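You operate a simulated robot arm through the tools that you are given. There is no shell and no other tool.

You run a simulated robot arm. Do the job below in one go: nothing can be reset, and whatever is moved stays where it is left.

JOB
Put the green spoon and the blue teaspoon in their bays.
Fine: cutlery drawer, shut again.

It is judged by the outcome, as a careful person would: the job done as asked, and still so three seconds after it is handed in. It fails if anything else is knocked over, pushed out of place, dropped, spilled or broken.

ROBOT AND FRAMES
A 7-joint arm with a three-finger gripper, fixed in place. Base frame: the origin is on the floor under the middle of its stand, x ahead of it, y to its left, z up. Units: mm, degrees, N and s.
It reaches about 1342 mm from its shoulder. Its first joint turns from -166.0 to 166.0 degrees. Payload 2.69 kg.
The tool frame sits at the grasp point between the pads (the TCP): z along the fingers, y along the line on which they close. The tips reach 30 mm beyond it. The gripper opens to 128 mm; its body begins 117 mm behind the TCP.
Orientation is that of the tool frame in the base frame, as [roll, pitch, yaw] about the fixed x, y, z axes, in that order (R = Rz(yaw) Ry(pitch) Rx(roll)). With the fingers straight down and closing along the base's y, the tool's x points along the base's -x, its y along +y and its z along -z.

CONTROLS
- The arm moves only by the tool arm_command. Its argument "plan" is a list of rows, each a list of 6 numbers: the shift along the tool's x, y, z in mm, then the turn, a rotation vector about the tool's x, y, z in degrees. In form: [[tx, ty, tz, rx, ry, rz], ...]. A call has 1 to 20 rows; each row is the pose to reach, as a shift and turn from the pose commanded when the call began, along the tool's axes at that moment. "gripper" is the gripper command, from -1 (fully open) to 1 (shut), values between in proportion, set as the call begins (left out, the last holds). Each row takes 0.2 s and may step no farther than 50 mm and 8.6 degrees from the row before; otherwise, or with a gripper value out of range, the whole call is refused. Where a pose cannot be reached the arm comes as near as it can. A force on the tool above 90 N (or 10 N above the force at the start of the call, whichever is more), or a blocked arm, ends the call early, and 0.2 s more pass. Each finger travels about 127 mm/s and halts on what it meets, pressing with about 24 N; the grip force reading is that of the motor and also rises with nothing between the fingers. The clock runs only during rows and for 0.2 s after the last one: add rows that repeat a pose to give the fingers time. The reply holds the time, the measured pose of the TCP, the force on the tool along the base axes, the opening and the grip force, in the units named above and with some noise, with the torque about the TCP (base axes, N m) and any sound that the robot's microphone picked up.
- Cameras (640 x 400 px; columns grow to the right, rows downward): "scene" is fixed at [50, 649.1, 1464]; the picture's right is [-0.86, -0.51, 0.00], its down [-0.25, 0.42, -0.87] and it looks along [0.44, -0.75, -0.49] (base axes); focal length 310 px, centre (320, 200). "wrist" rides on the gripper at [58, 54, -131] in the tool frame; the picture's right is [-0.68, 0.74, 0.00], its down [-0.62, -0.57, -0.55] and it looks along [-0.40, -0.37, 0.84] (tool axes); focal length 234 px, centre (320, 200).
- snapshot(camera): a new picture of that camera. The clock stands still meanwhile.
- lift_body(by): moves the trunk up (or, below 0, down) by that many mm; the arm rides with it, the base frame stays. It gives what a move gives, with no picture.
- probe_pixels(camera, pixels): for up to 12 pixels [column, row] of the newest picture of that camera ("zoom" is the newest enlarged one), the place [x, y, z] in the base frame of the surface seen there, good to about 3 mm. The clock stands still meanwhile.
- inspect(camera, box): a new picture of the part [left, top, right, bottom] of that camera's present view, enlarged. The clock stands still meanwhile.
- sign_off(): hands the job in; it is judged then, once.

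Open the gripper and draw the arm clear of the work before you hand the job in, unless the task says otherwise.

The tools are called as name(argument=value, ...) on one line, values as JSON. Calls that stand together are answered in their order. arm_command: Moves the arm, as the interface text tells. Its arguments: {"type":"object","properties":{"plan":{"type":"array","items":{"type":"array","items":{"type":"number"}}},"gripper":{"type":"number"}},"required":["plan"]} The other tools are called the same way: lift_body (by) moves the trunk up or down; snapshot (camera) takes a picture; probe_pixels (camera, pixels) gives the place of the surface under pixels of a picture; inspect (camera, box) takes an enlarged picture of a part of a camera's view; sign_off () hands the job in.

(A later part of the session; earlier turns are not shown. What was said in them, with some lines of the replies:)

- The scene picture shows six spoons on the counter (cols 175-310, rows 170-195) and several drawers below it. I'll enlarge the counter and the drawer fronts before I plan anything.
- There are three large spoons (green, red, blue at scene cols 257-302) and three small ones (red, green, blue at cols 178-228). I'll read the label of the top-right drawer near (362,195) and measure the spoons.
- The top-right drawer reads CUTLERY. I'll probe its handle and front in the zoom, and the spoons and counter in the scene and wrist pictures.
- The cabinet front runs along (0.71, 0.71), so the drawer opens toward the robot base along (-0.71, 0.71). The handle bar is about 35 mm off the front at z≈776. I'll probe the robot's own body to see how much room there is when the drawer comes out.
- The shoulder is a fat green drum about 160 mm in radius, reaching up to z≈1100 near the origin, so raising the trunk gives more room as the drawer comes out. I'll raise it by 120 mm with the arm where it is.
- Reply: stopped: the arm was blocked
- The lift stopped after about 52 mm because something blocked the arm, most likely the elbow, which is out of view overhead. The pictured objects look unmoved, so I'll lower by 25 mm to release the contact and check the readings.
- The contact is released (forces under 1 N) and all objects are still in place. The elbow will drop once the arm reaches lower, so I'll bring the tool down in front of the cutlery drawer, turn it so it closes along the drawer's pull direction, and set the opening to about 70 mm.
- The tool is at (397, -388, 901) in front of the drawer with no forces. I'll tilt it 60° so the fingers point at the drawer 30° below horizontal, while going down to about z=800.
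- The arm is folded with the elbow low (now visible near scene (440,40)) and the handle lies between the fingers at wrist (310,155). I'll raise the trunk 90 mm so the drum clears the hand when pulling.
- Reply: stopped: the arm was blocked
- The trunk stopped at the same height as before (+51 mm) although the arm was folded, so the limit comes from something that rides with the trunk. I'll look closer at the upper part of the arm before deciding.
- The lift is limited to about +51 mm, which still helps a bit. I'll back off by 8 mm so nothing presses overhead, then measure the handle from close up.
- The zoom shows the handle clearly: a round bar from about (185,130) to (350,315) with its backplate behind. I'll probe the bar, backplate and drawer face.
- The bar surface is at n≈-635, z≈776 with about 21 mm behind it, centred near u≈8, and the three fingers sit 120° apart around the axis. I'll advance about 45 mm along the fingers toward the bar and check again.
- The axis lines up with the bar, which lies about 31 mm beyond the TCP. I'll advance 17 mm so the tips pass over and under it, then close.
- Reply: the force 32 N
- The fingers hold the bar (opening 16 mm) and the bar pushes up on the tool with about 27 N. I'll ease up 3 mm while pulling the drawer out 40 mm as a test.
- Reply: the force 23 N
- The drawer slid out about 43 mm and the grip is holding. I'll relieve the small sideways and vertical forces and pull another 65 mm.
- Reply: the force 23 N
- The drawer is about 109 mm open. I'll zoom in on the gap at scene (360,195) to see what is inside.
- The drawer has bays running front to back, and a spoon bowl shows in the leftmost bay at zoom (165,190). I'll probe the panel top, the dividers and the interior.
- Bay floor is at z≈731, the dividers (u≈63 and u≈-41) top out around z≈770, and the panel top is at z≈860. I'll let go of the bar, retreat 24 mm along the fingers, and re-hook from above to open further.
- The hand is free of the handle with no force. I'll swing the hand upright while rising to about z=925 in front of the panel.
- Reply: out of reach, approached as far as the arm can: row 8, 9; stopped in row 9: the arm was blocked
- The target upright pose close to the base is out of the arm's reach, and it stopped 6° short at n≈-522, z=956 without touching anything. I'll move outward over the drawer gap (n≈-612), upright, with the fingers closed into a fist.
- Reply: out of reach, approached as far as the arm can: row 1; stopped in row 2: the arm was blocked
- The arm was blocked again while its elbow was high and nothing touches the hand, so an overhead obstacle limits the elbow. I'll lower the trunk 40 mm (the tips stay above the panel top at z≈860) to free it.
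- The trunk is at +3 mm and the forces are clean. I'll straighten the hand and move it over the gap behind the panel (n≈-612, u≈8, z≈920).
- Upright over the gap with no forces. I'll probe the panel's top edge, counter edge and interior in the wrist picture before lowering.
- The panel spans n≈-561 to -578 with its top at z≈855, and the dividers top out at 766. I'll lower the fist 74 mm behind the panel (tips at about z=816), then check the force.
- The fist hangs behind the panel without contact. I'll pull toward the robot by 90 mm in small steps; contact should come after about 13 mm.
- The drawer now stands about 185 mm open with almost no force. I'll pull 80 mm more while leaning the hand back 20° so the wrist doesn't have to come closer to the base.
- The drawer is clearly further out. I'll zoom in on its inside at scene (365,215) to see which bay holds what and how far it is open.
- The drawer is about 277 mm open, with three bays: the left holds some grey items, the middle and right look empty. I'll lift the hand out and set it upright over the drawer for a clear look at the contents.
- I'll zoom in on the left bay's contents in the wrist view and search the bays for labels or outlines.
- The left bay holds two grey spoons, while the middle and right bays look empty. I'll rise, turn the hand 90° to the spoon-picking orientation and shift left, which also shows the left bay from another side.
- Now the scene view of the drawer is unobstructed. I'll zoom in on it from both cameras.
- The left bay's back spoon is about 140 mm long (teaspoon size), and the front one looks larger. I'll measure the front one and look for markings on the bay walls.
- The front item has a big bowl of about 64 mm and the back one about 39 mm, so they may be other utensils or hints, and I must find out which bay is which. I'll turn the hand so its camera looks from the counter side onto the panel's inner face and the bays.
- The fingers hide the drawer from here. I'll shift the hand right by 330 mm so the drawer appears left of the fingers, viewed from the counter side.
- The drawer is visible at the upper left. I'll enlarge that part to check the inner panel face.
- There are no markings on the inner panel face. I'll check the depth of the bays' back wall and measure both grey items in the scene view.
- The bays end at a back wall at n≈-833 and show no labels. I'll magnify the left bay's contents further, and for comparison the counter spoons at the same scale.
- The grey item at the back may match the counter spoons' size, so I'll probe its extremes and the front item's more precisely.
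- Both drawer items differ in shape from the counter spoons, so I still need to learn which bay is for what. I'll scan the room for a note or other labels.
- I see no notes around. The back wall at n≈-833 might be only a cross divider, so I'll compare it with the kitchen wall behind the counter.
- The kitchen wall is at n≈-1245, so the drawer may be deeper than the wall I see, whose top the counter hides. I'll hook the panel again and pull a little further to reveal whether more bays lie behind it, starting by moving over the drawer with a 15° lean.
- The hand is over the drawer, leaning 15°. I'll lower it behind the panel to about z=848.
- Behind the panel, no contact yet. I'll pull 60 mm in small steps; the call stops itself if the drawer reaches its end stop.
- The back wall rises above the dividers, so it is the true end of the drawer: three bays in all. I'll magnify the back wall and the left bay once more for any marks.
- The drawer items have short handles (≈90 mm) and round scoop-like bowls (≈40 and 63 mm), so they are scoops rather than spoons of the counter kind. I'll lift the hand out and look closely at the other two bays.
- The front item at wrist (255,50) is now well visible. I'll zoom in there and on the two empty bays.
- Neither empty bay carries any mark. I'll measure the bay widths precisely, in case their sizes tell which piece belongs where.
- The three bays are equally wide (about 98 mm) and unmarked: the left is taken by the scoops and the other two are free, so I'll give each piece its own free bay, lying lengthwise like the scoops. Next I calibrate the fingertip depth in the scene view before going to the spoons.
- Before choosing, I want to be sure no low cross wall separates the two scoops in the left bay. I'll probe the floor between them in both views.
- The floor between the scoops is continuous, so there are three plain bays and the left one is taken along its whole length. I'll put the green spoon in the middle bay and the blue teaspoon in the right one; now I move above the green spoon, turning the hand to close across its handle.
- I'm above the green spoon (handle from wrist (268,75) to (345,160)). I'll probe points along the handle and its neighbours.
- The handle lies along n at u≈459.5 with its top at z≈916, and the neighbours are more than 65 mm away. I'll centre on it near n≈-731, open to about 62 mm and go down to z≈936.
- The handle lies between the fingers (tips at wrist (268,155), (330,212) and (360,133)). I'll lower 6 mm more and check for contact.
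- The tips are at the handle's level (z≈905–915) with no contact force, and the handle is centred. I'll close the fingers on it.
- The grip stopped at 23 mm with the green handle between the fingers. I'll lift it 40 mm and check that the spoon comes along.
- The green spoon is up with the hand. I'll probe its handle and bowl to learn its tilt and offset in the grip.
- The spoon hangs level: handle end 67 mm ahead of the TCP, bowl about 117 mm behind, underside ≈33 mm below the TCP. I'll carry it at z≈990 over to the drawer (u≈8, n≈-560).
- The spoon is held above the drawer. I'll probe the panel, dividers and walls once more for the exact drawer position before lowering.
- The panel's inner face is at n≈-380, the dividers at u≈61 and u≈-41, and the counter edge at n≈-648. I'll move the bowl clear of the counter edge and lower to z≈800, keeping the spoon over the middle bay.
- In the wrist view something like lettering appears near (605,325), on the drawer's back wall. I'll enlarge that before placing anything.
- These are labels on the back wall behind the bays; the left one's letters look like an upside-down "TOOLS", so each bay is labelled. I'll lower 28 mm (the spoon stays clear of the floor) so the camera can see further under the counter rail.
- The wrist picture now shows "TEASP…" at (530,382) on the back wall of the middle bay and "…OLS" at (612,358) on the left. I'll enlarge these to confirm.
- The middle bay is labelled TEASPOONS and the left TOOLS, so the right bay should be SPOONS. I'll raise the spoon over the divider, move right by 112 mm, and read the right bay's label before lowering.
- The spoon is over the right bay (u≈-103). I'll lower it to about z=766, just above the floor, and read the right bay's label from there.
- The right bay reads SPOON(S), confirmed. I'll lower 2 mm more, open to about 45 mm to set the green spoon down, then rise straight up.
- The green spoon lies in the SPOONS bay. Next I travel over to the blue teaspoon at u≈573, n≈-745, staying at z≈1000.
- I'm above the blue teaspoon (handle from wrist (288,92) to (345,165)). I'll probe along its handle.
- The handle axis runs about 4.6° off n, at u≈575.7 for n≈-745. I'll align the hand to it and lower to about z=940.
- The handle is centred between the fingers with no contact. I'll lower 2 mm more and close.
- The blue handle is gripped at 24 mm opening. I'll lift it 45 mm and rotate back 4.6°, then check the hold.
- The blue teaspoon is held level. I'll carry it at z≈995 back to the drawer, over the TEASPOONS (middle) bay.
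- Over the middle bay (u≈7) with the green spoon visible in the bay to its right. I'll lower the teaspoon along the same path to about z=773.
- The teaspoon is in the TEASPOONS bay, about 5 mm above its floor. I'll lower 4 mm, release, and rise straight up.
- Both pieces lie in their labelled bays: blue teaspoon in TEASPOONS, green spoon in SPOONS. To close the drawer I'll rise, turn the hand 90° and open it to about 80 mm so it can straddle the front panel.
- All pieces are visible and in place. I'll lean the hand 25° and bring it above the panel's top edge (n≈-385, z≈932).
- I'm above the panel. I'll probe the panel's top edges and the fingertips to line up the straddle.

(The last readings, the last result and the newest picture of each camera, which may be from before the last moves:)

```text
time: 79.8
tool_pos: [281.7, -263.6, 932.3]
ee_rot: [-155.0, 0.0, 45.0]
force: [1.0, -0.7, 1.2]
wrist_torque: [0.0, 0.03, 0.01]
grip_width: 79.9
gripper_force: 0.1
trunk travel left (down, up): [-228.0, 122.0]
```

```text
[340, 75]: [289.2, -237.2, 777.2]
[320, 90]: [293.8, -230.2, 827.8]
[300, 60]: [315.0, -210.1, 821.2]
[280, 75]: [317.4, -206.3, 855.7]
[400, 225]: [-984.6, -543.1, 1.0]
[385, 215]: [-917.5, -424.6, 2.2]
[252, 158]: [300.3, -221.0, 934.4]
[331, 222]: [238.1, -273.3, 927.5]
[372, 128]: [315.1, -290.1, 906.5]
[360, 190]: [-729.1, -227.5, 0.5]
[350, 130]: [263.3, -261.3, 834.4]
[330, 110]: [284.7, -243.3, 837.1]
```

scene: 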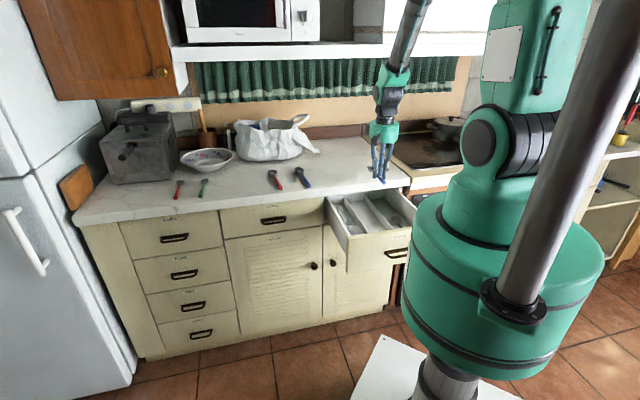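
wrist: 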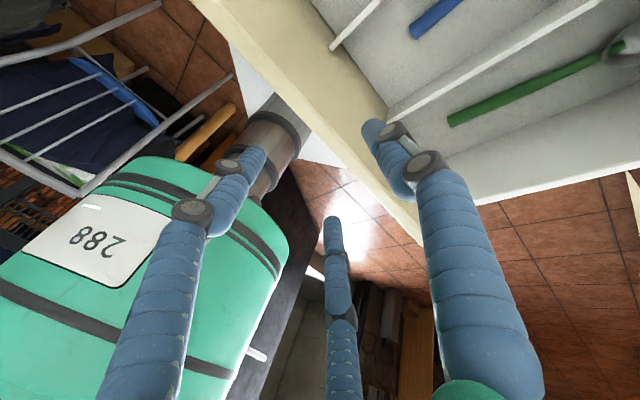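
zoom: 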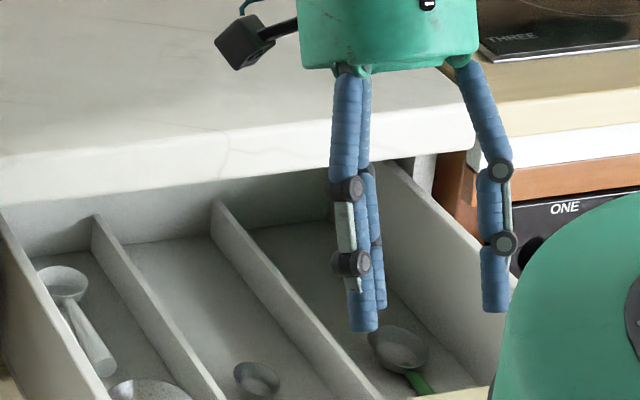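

The panel's inner face is at n≈-371, so its front is near -353. I'll shift 22 mm toward the robot and lower 85 mm so the two outer fingers hang in front of the panel and the single one behind it.

arm_command(plan=[[0, -19.9, 9.3, 0, 0, 0], [0, -7.2, 36.5, 0, 0, 0], [0, 4.6, 61.8, 0, 0, 0], [0, 16.1, 86.3, 0, 0, 0], [0, 16.1, 86.3, 0, 0, 0]])

snapshot(camera="wrist")

inspect(camera="scene", box=[338, 180, 438, 243])

```text
time: 81.0
tool_pos: [264.6, -251.3, 847.2]
ee_rot: [-155.1, 0.0, 44.9]
force: [-0.6, 0.2, -0.7]
wrist_torque: [0.0, 0.0, 0.03]
grip_width: 79.9
gripper_force: 0.0
trunk travel left (down, up): [-228.0, 122.0]
```

```text
taken
```

wrist: 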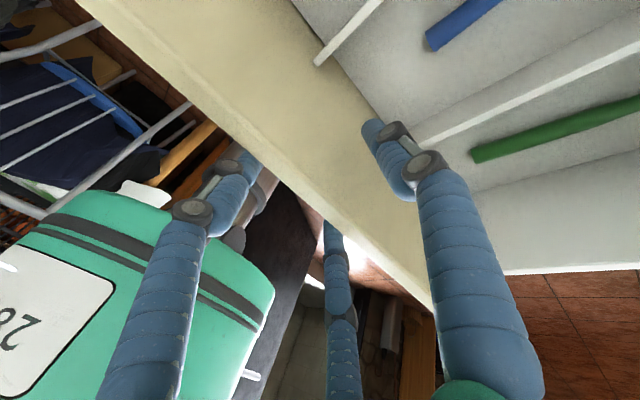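

```text
6.35 times, centred on (388, 212) of scene
```

zoom: 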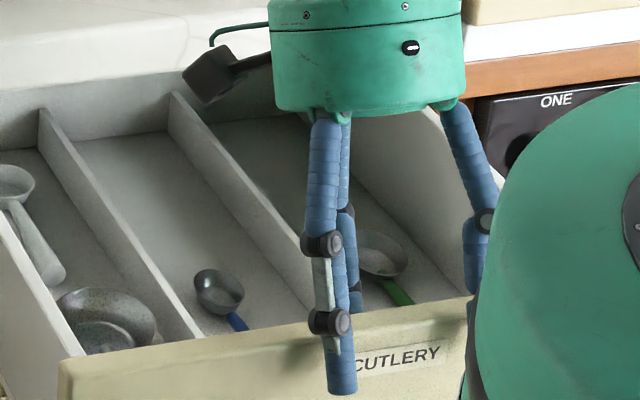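

The two outer fingers hang in front of the panel and the single one behind it, with no force. I'll push the drawer in slowly by 112 mm while reducing the lean.

arm_command(plan=[[0, 7.25, -3.4, 0, 0, 0], [0, 14.5, -6.8, 0, 0, 0], [0, 21.7, -10.1, -1.2, 0, 0], [0, 29, -13.5, -2.5, 0, 0], [0, 36.2, -16.9, -3.7, 0, 0], [0, 43.5, -20.3, -5, 0, 0], [0, 50.7, -23.7, -6.2, 0, 0], [0, 58, -27.1, -7.5, 0, 0], [0, 65.2, -30.5, -8.7, 0, 0], [0, 72.5, -33.8, -10, 0, 0], [0, 79.7, -37.2, -11.2, 0, 0], [0, 87, -40.6, -12.5, 0, 0], [0, 94.2, -44, -13.7, 0, 0], [0, 101.5, -47.4, -15, 0, 0], [0, 101.5, -47.4, -15, 0, 0]])

snapshot(camera="wrist")

snapshot(camera="scene")

```text
time: 84.2
tool_pos: [342.6, -328.0, 847.9]
ee_rot: [-170.1, 0.0, 45.0]
force: [-0.5, -0.1, -0.2]
wrist_torque: [-0.01, -0.02, -0.04]
grip_width: 79.9
gripper_force: 0.1
trunk travel left (down, up): [-228.0, 122.0]
```

```text
taken
```

wrist: 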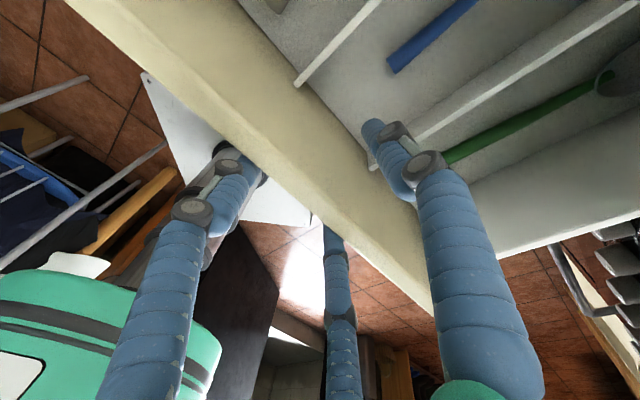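

```text
taken
```

scene: 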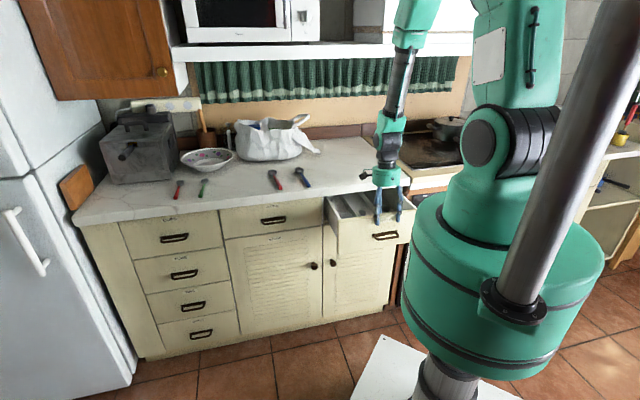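

The drawer follows smoothly and the pieces stay put. I'll narrow the fingers slightly and push another 104 mm, bringing the hand upright.

arm_command(plan=[[0, 7.9, -1.4, -0.8, 0, 0], [0, 15.8, -2.8, -1.5, 0, 0], [0, 23.6, -4.2, -2.3, 0, 0], [0, 31.5, -5.6, -3.1, 0, 0], [0, 39.4, -7, -3.9, 0, 0], [0, 47.3, -8.3, -4.6, 0, 0], [0, 55.2, -9.7, -5.4, 0, 0], [0, 63, -11.1, -6.2, 0, 0], [0, 70.9, -12.5, -6.9, 0, 0], [0, 78.8, -13.9, -7.7, 0, 0], [0, 86.7, -15.3, -8.5, 0, 0], [0, 94.6, -16.7, -9.2, 0, 0], [0, 102.4, -18.1, -10, 0, 0], [0, 102.4, -18.1, -10, 0, 0]], gripper=0.03)

snapshot(camera="wrist")

inspect(camera="scene", box=[318, 160, 428, 229])

```text
time: 87.2
tool_pos: [417.0, -400.4, 849.3]
ee_rot: [179.9, 0.0, 45.0]
force: [-0.3, 0.6, 0.5]
wrist_torque: [0.01, 0.01, 0.02]
grip_width: 61.9
gripper_force: 0.1
trunk travel left (down, up): [-228.0, 122.0]
```

```text
taken
```

wrist: 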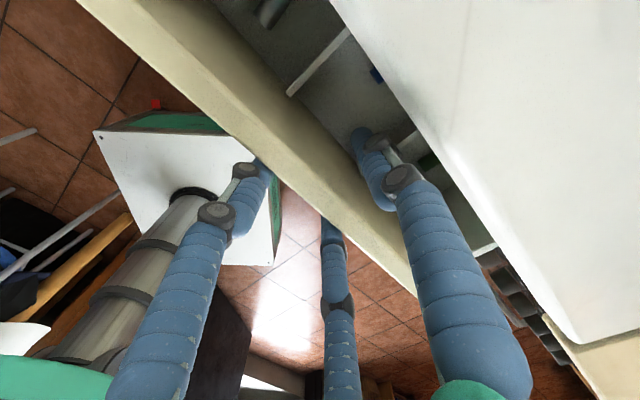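

```text
5.80 times, centred on (373, 194) of scene
```

zoom: 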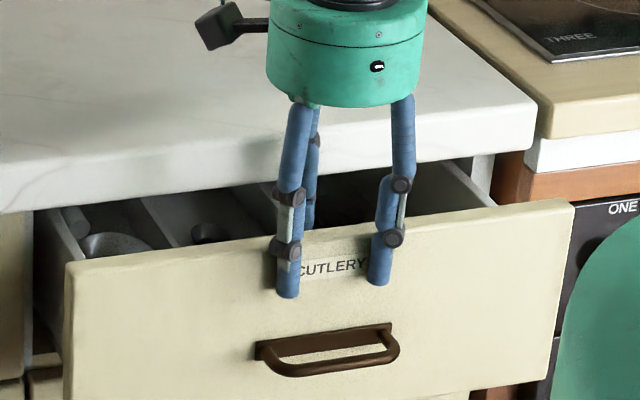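

The panel is at about n≈-566 (≈104 mm open). I'll lift the hand out, move in front of the panel and close the fingers to a fist for the final push on the handle.

arm_command(plan=[[0, -2, -20, 0, 0, 0], [0, -2, -40, 0, 0, 0], [0, -2, -58, 0, 0, 0], [0, -30, -58, 0, 0, 0], [0, -58, -58, 0, 0, 0], [0, -80, -58, 0, 0, 0], [0, -80, -58, 0, 0, 0]])

arm_command(plan=[[0, 0, 0, 0, 0, 0], [0, 0, 0, 0, 0, 0], [0, 0, 0, 0, 0, 0]], gripper=1)

snapshot(camera="wrist")

inspect(camera="scene", box=[318, 160, 428, 229])

```text
time: 88.8
tool_pos: [358.9, -344.5, 904.4]
ee_rot: [179.9, 0.0, 44.9]
force: [0.8, -0.6, -1.3]
wrist_torque: [-0.01, -0.01, 0.01]
grip_width: 62.0
gripper_force: 0.1
trunk travel left (down, up): [-228.0, 122.0]
```

```text
time: 89.6
tool_pos: [358.7, -343.9, 905.4]
ee_rot: [179.9, -0.1, 44.9]
force: [1.0, 0.1, -0.5]
wrist_torque: [-0.03, 0.0, -0.02]
grip_width: 2.3
gripper_force: 24.2
trunk travel left (down, up): [-228.0, 122.0]
```

```text
taken
```

wrist: 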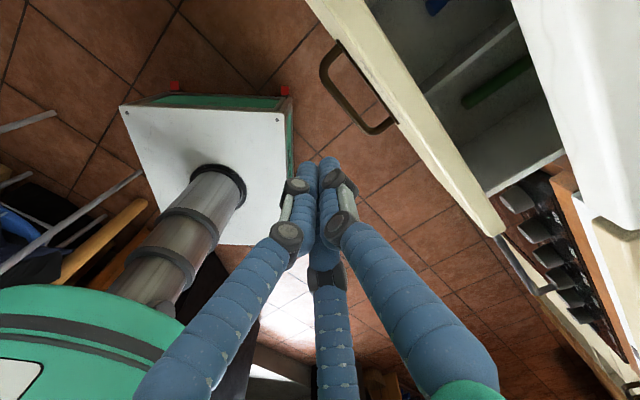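

```text
5.80 times, centred on (373, 194) of scene
```

zoom: 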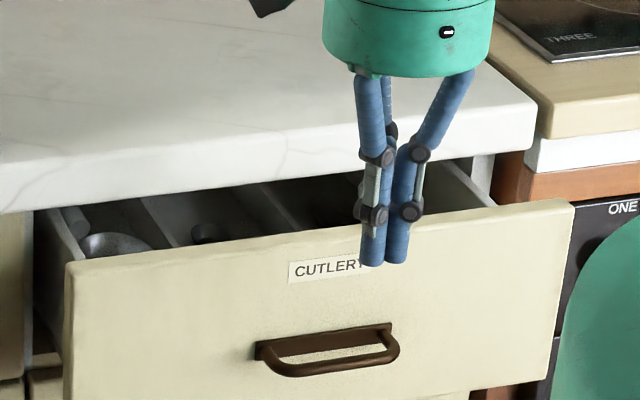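

The fist is in front of the panel. I'll probe the handle bar and panel position now.

probe_pixels(camera="wrist", pixels=[[350, 115], [325, 80], [390, 120], [400, 100], [380, 60], [440, 130], [350, 55]])

probe_pixels(camera="zoom", pixels=[[330, 370], [300, 372], [370, 362], [200, 300], [500, 280]])

```text
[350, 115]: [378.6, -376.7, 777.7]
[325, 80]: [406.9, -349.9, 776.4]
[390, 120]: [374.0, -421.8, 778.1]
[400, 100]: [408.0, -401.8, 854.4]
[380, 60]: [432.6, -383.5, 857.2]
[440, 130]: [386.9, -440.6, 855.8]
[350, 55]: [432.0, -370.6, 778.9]
```

```text
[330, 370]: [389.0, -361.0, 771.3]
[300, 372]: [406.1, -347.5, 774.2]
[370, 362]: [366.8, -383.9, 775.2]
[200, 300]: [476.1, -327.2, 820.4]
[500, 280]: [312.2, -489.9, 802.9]
```

The bar front is at n≈-530 and the panel face at -568, i.e. 102 mm still open. I'll lower the fist in front of the bar to z≈790.

arm_command(plan=[[0, 0, 29, 0, 0, 0], [0, 0, 58, 0, 0, 0], [0, 0, 87, 0, 0, 0], [0, 0, 115, 0, 0, 0], [0, 0, 115, 0, 0, 0]])

inspect(camera="scene", box=[328, 170, 438, 239])

snapshot(camera="wrist")

```text
time: 90.8
tool_pos: [358.9, -345.6, 789.8]
ee_rot: [179.9, 0.0, 44.9]
force: [-0.8, 0.7, 0.0]
wrist_torque: [-0.01, 0.01, 0.01]
grip_width: 2.2
gripper_force: 23.8
trunk travel left (down, up): [-228.0, 122.0]
```

```text
5.80 times, centred on (383, 204) of scene
```

zoom: 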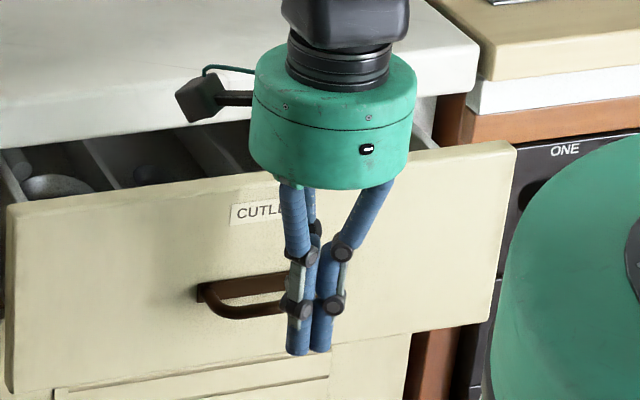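

```text
taken
```

wrist: 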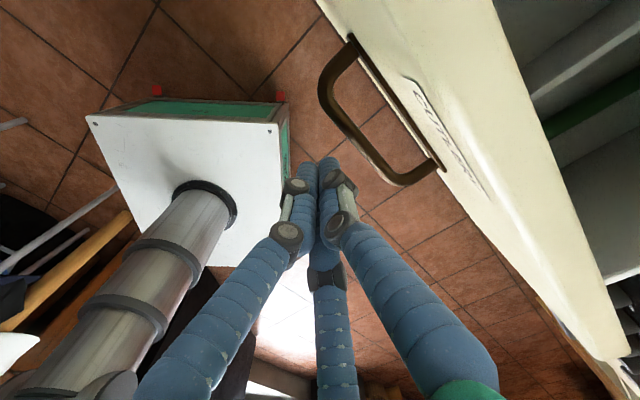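

The fist is in front of the bar with no contact. I'll push 104 mm toward the counter in small steps, leaning the hand back toward the robot so its camera clears the counter edge.

arm_command(plan=[[0, 8, 0, -1.7, 0, 0], [0, 16, 0, -3.4, 0, 0], [0, 24, 0, -5.1, 0, 0], [0, 32, 0, -6.8, 0, 0], [0, 40, 0, -8.5, 0, 0], [0, 48, 0, -10.2, 0, 0], [0, 56, 0, -11.9, 0, 0], [0, 64, 0, -13.6, 0, 0], [0, 72, 0, -15.3, 0, 0], [0, 80, 0, -17, 0, 0], [0, 88, 0, -18.7, 0, 0], [0, 96, 0, -20.4, 0, 0], [0, 104, 0, -22.1, 0, 0], [0, 104, 0, -22.1, 0, 0]])

inspect(camera="scene", box=[318, 160, 428, 229])

snapshot(camera="wrist")

```text
time: 93.8
tool_pos: [434.5, -419.1, 790.9]
ee_rot: [157.7, 0.1, 44.8]
force: [0.6, 0.2, 0.4]
wrist_torque: [0.01, 0.01, -0.01]
grip_width: 2.5
gripper_force: 24.2
out of reach, approached as far as the arm can: row 13
trunk travel left (down, up): [-228.0, 122.0]
```

```text
5.80 times, centred on (373, 194) of scene
```

zoom: 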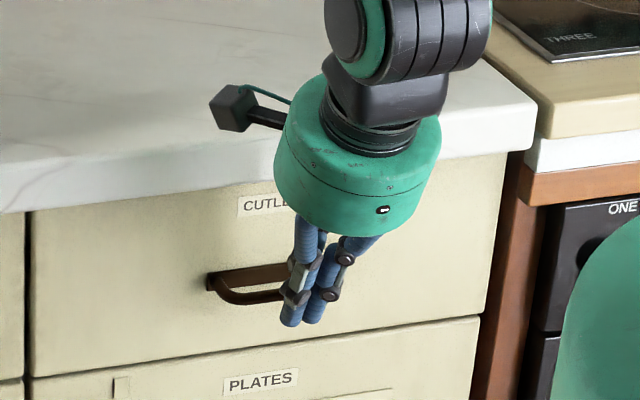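

```text
taken
```

wrist: 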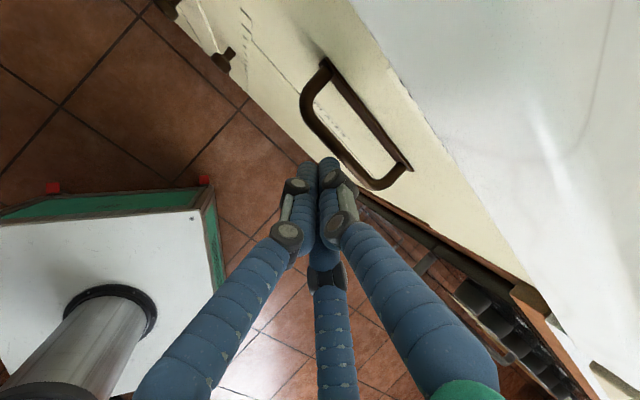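

The drawer looks nearly closed. I'll probe its face and the neighbouring fronts to see how much remains.

probe_pixels(camera="zoom", pixels=[[100, 250], [60, 330], [470, 250], [450, 200], [10, 300], [250, 345], [240, 300], [265, 300], [400, 280], [150, 300]])

probe_pixels(camera="wrist", pixels=[[345, 150], [310, 95], [380, 180], [370, 80], [420, 160]])

```text
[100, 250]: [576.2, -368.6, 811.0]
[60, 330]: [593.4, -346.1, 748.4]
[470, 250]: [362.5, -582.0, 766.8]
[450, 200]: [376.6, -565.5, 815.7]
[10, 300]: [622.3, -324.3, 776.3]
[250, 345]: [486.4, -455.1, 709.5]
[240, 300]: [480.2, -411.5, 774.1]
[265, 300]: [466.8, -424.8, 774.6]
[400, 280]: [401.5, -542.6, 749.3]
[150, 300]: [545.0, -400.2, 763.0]
```

```text
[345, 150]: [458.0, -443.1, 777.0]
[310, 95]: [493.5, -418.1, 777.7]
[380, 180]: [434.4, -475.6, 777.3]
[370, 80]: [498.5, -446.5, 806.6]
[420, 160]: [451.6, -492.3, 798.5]
```

The face is about 2–4 mm proud of its closed position (bar front -630 vs -635 originally). I'll push on in 3 mm steps until the force rises.

arm_command(plan=[[0, 2.8, 1.1, 0, 0, 0], [0, 5.6, 2.3, 0, 0, 0], [0, 8.3, 3.4, 0, 0, 0], [0, 11.1, 4.5, 0, 0, 0], [0, 13.9, 5.6, 0, 0, 0], [0, 16.7, 6.8, 0, 0, 0], [0, 19.5, 7.9, 0, 0, 0], [0, 19.5, 7.9, 0, 0, 0]])

inspect(camera="scene", box=[318, 160, 428, 229])

probe_pixels(camera="zoom", pixels=[[100, 250], [60, 330], [470, 250], [450, 200], [10, 300], [250, 345], [240, 297], [225, 295], [400, 280], [150, 300]])

```text
time: 94.6
tool_pos: [439.0, -423.3, 792.6]
ee_rot: [158.0, 0.0, 44.9]
force: [-23.3, 3.6, 32.0]
wrist_torque: [-0.49, -0.18, -0.36]
grip_width: 2.0
gripper_force: 25.0
trunk travel left (down, up): [-228.0, 122.0]
stopped in row 3: the force on the tool passed its limit at 102 N (the readings are from after the stop); the commanded pose is now the measured one
```

```text
5.80 times, centred on (373, 194) of scene
```

zoom: 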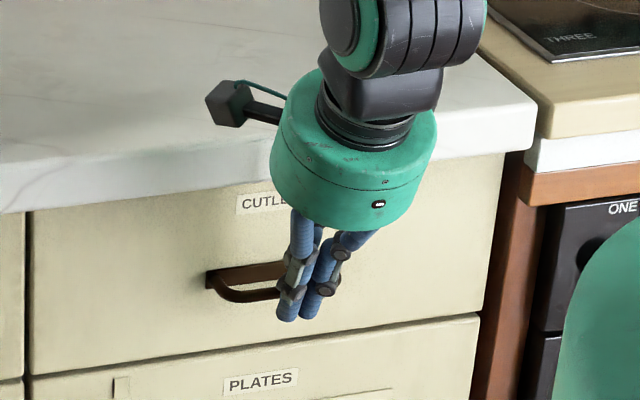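

```text
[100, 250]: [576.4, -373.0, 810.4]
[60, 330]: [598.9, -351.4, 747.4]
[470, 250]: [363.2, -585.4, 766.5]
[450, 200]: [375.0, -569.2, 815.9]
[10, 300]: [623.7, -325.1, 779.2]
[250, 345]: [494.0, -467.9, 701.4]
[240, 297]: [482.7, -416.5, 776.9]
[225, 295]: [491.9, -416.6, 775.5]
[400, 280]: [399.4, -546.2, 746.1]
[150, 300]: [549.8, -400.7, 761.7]
```

The bar front is back at n≈-636 and the face at ≈-670, so the drawer is shut. I'll back the fist away from the handle, bringing the hand upright.

arm_command(plan=[[0, -9.3, -3.8, 0, 0, 0], [0, -20.4, -8.3, 4.4, 0, 0], [0, -31.5, -12.8, 8.8, 0, 0], [0, -42.6, -17.3, 13.2, 0, 0], [0, -53.8, -21.8, 17.6, 0, 0], [0, -64.9, -26.3, 22, 0, 0], [0, -64.9, -26.3, 22, 0, 0]])

snapshot(camera="scene")

inspect(camera="scene", box=[318, 160, 428, 229])

```text
time: 96.2
tool_pos: [388.8, -372.2, 790.7]
ee_rot: [-179.8, 0.0, 45.1]
force: [0.0, 0.6, 0.9]
wrist_torque: [-0.02, -0.01, 0.02]
grip_width: 2.1
gripper_force: 23.8
trunk travel left (down, up): [-228.0, 122.0]
```

```text
taken
```

scene: 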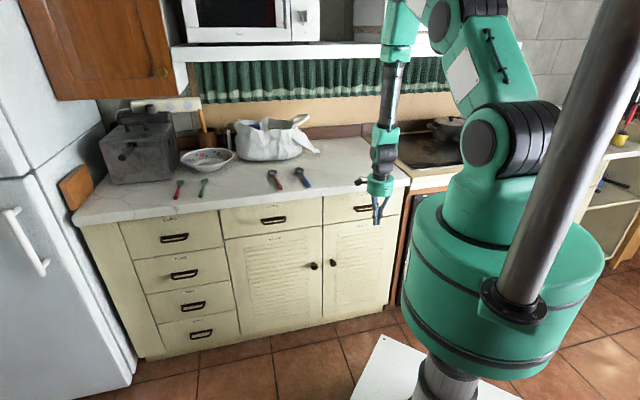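

```text
5.80 times, centred on (373, 194) of scene
```

zoom: 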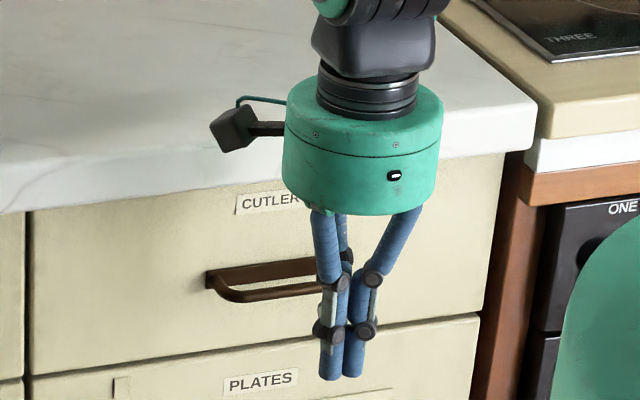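

The drawer is shut and the hand is free. I'll raise the arm and draw it away to the left, clear of the drawer and above the counter.

arm_command(plan=[[0, 0, -40, 0, 0, 0], [0, 0, -80, 0, 0, 0], [0, 5, -120, 0, 0, 0], [10, 10, -155, 0, 0, 0], [40, 15, -185, 0, 0, 0], [80, 20, -205, 0, 0, 0], [125, 20, -215, 0, 0, 0], [170, 20, -225, 0, 0, 0], [215, 20, -235, 0, 0, 0], [260, 20, -245, 0, 0, 0], [300, 20, -255, 0, 0, 0], [300, 20, -255, 0, 0, 0]])

arm_command(plan=[[0, 0, 0, 0, 0, 0], [0, 0, 0, 0, 0, 0], [0, 0, 0, 0, 0, 0], [0, 0, 0, 0, 0, 0]], gripper=-1)

snapshot(camera="scene")

inspect(camera="scene", box=[318, 160, 428, 229])

probe_pixels(camera="zoom", pixels=[[100, 250], [60, 330], [470, 250], [450, 200], [10, 300], [250, 297], [300, 290], [400, 280], [150, 300], [5, 250]])

```text
time: 98.8
tool_pos: [615.4, -171.0, 1048.1]
ee_rot: [-180.0, 0.1, 45.1]
force: [-0.4, -0.5, -0.4]
wrist_torque: [0.01, 0.0, 0.0]
grip_width: 2.2
gripper_force: 23.8
trunk travel left (down, up): [-228.0, 122.0]
```

```text
time: 99.8
tool_pos: [612.9, -172.2, 1046.7]
ee_rot: [180.0, -0.1, 45.2]
force: [-0.4, 0.6, 0.1]
wrist_torque: [0.01, 0.03, -0.01]
grip_width: 128.1
gripper_force: 0.0
trunk travel left (down, up): [-228.0, 122.0]
```

```text
taken
```

scene: 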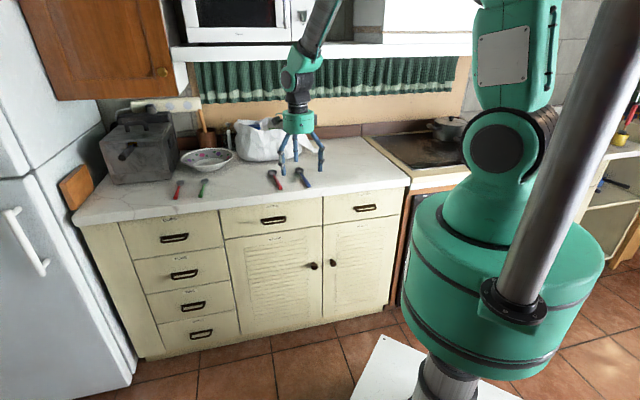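

```text
5.80 times, centred on (373, 194) of scene
```

zoom: 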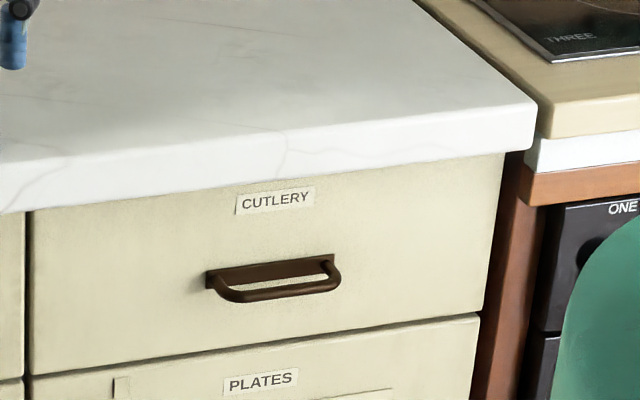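

```text
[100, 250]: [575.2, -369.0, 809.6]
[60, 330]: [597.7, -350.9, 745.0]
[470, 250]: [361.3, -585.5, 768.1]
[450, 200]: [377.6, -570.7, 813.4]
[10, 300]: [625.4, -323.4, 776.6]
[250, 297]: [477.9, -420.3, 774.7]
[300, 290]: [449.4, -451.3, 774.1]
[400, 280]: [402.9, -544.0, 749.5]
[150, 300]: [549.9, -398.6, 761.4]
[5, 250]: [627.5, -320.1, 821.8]
```

The drawer face is flush at n≈-670, the same as at the start, the other four spoons are undisturbed, and the gripper is open and clear. I hand the job in.

sign_off()

```text
The job is handed in.
```

The green spoon is in the bay labelled SPOONS (right) and the blue teaspoon is in the bay labelled TEASPOONS (middle). The cutlery drawer is shut again, and the job is handed in.

- **Bays:** Their labels are on the drawer's back wall, under the counter. I read both with the wrist camera before setting either piece down. The left bay is TOOLS and holds two scoops, which I left alone.
- **Drawer:** After closing, its face and handle measure the same as before I opened it. The last push peaked at about 102 N as it reached its stop.
- **Raising the trunk:** The trunk met resistance twice, both times about 52 mm above its starting height, and once at about 43 mm the arm was blocked in mid-move. The cause was out of camera view, possibly the elbow meeting something overhead. I lowered the trunk each time and finished the job about 3 mm above the starting height.
- **Everything else:** The other four spoons, the bowl and the bag look untouched. The gripper is open and the arm is clear of the work.
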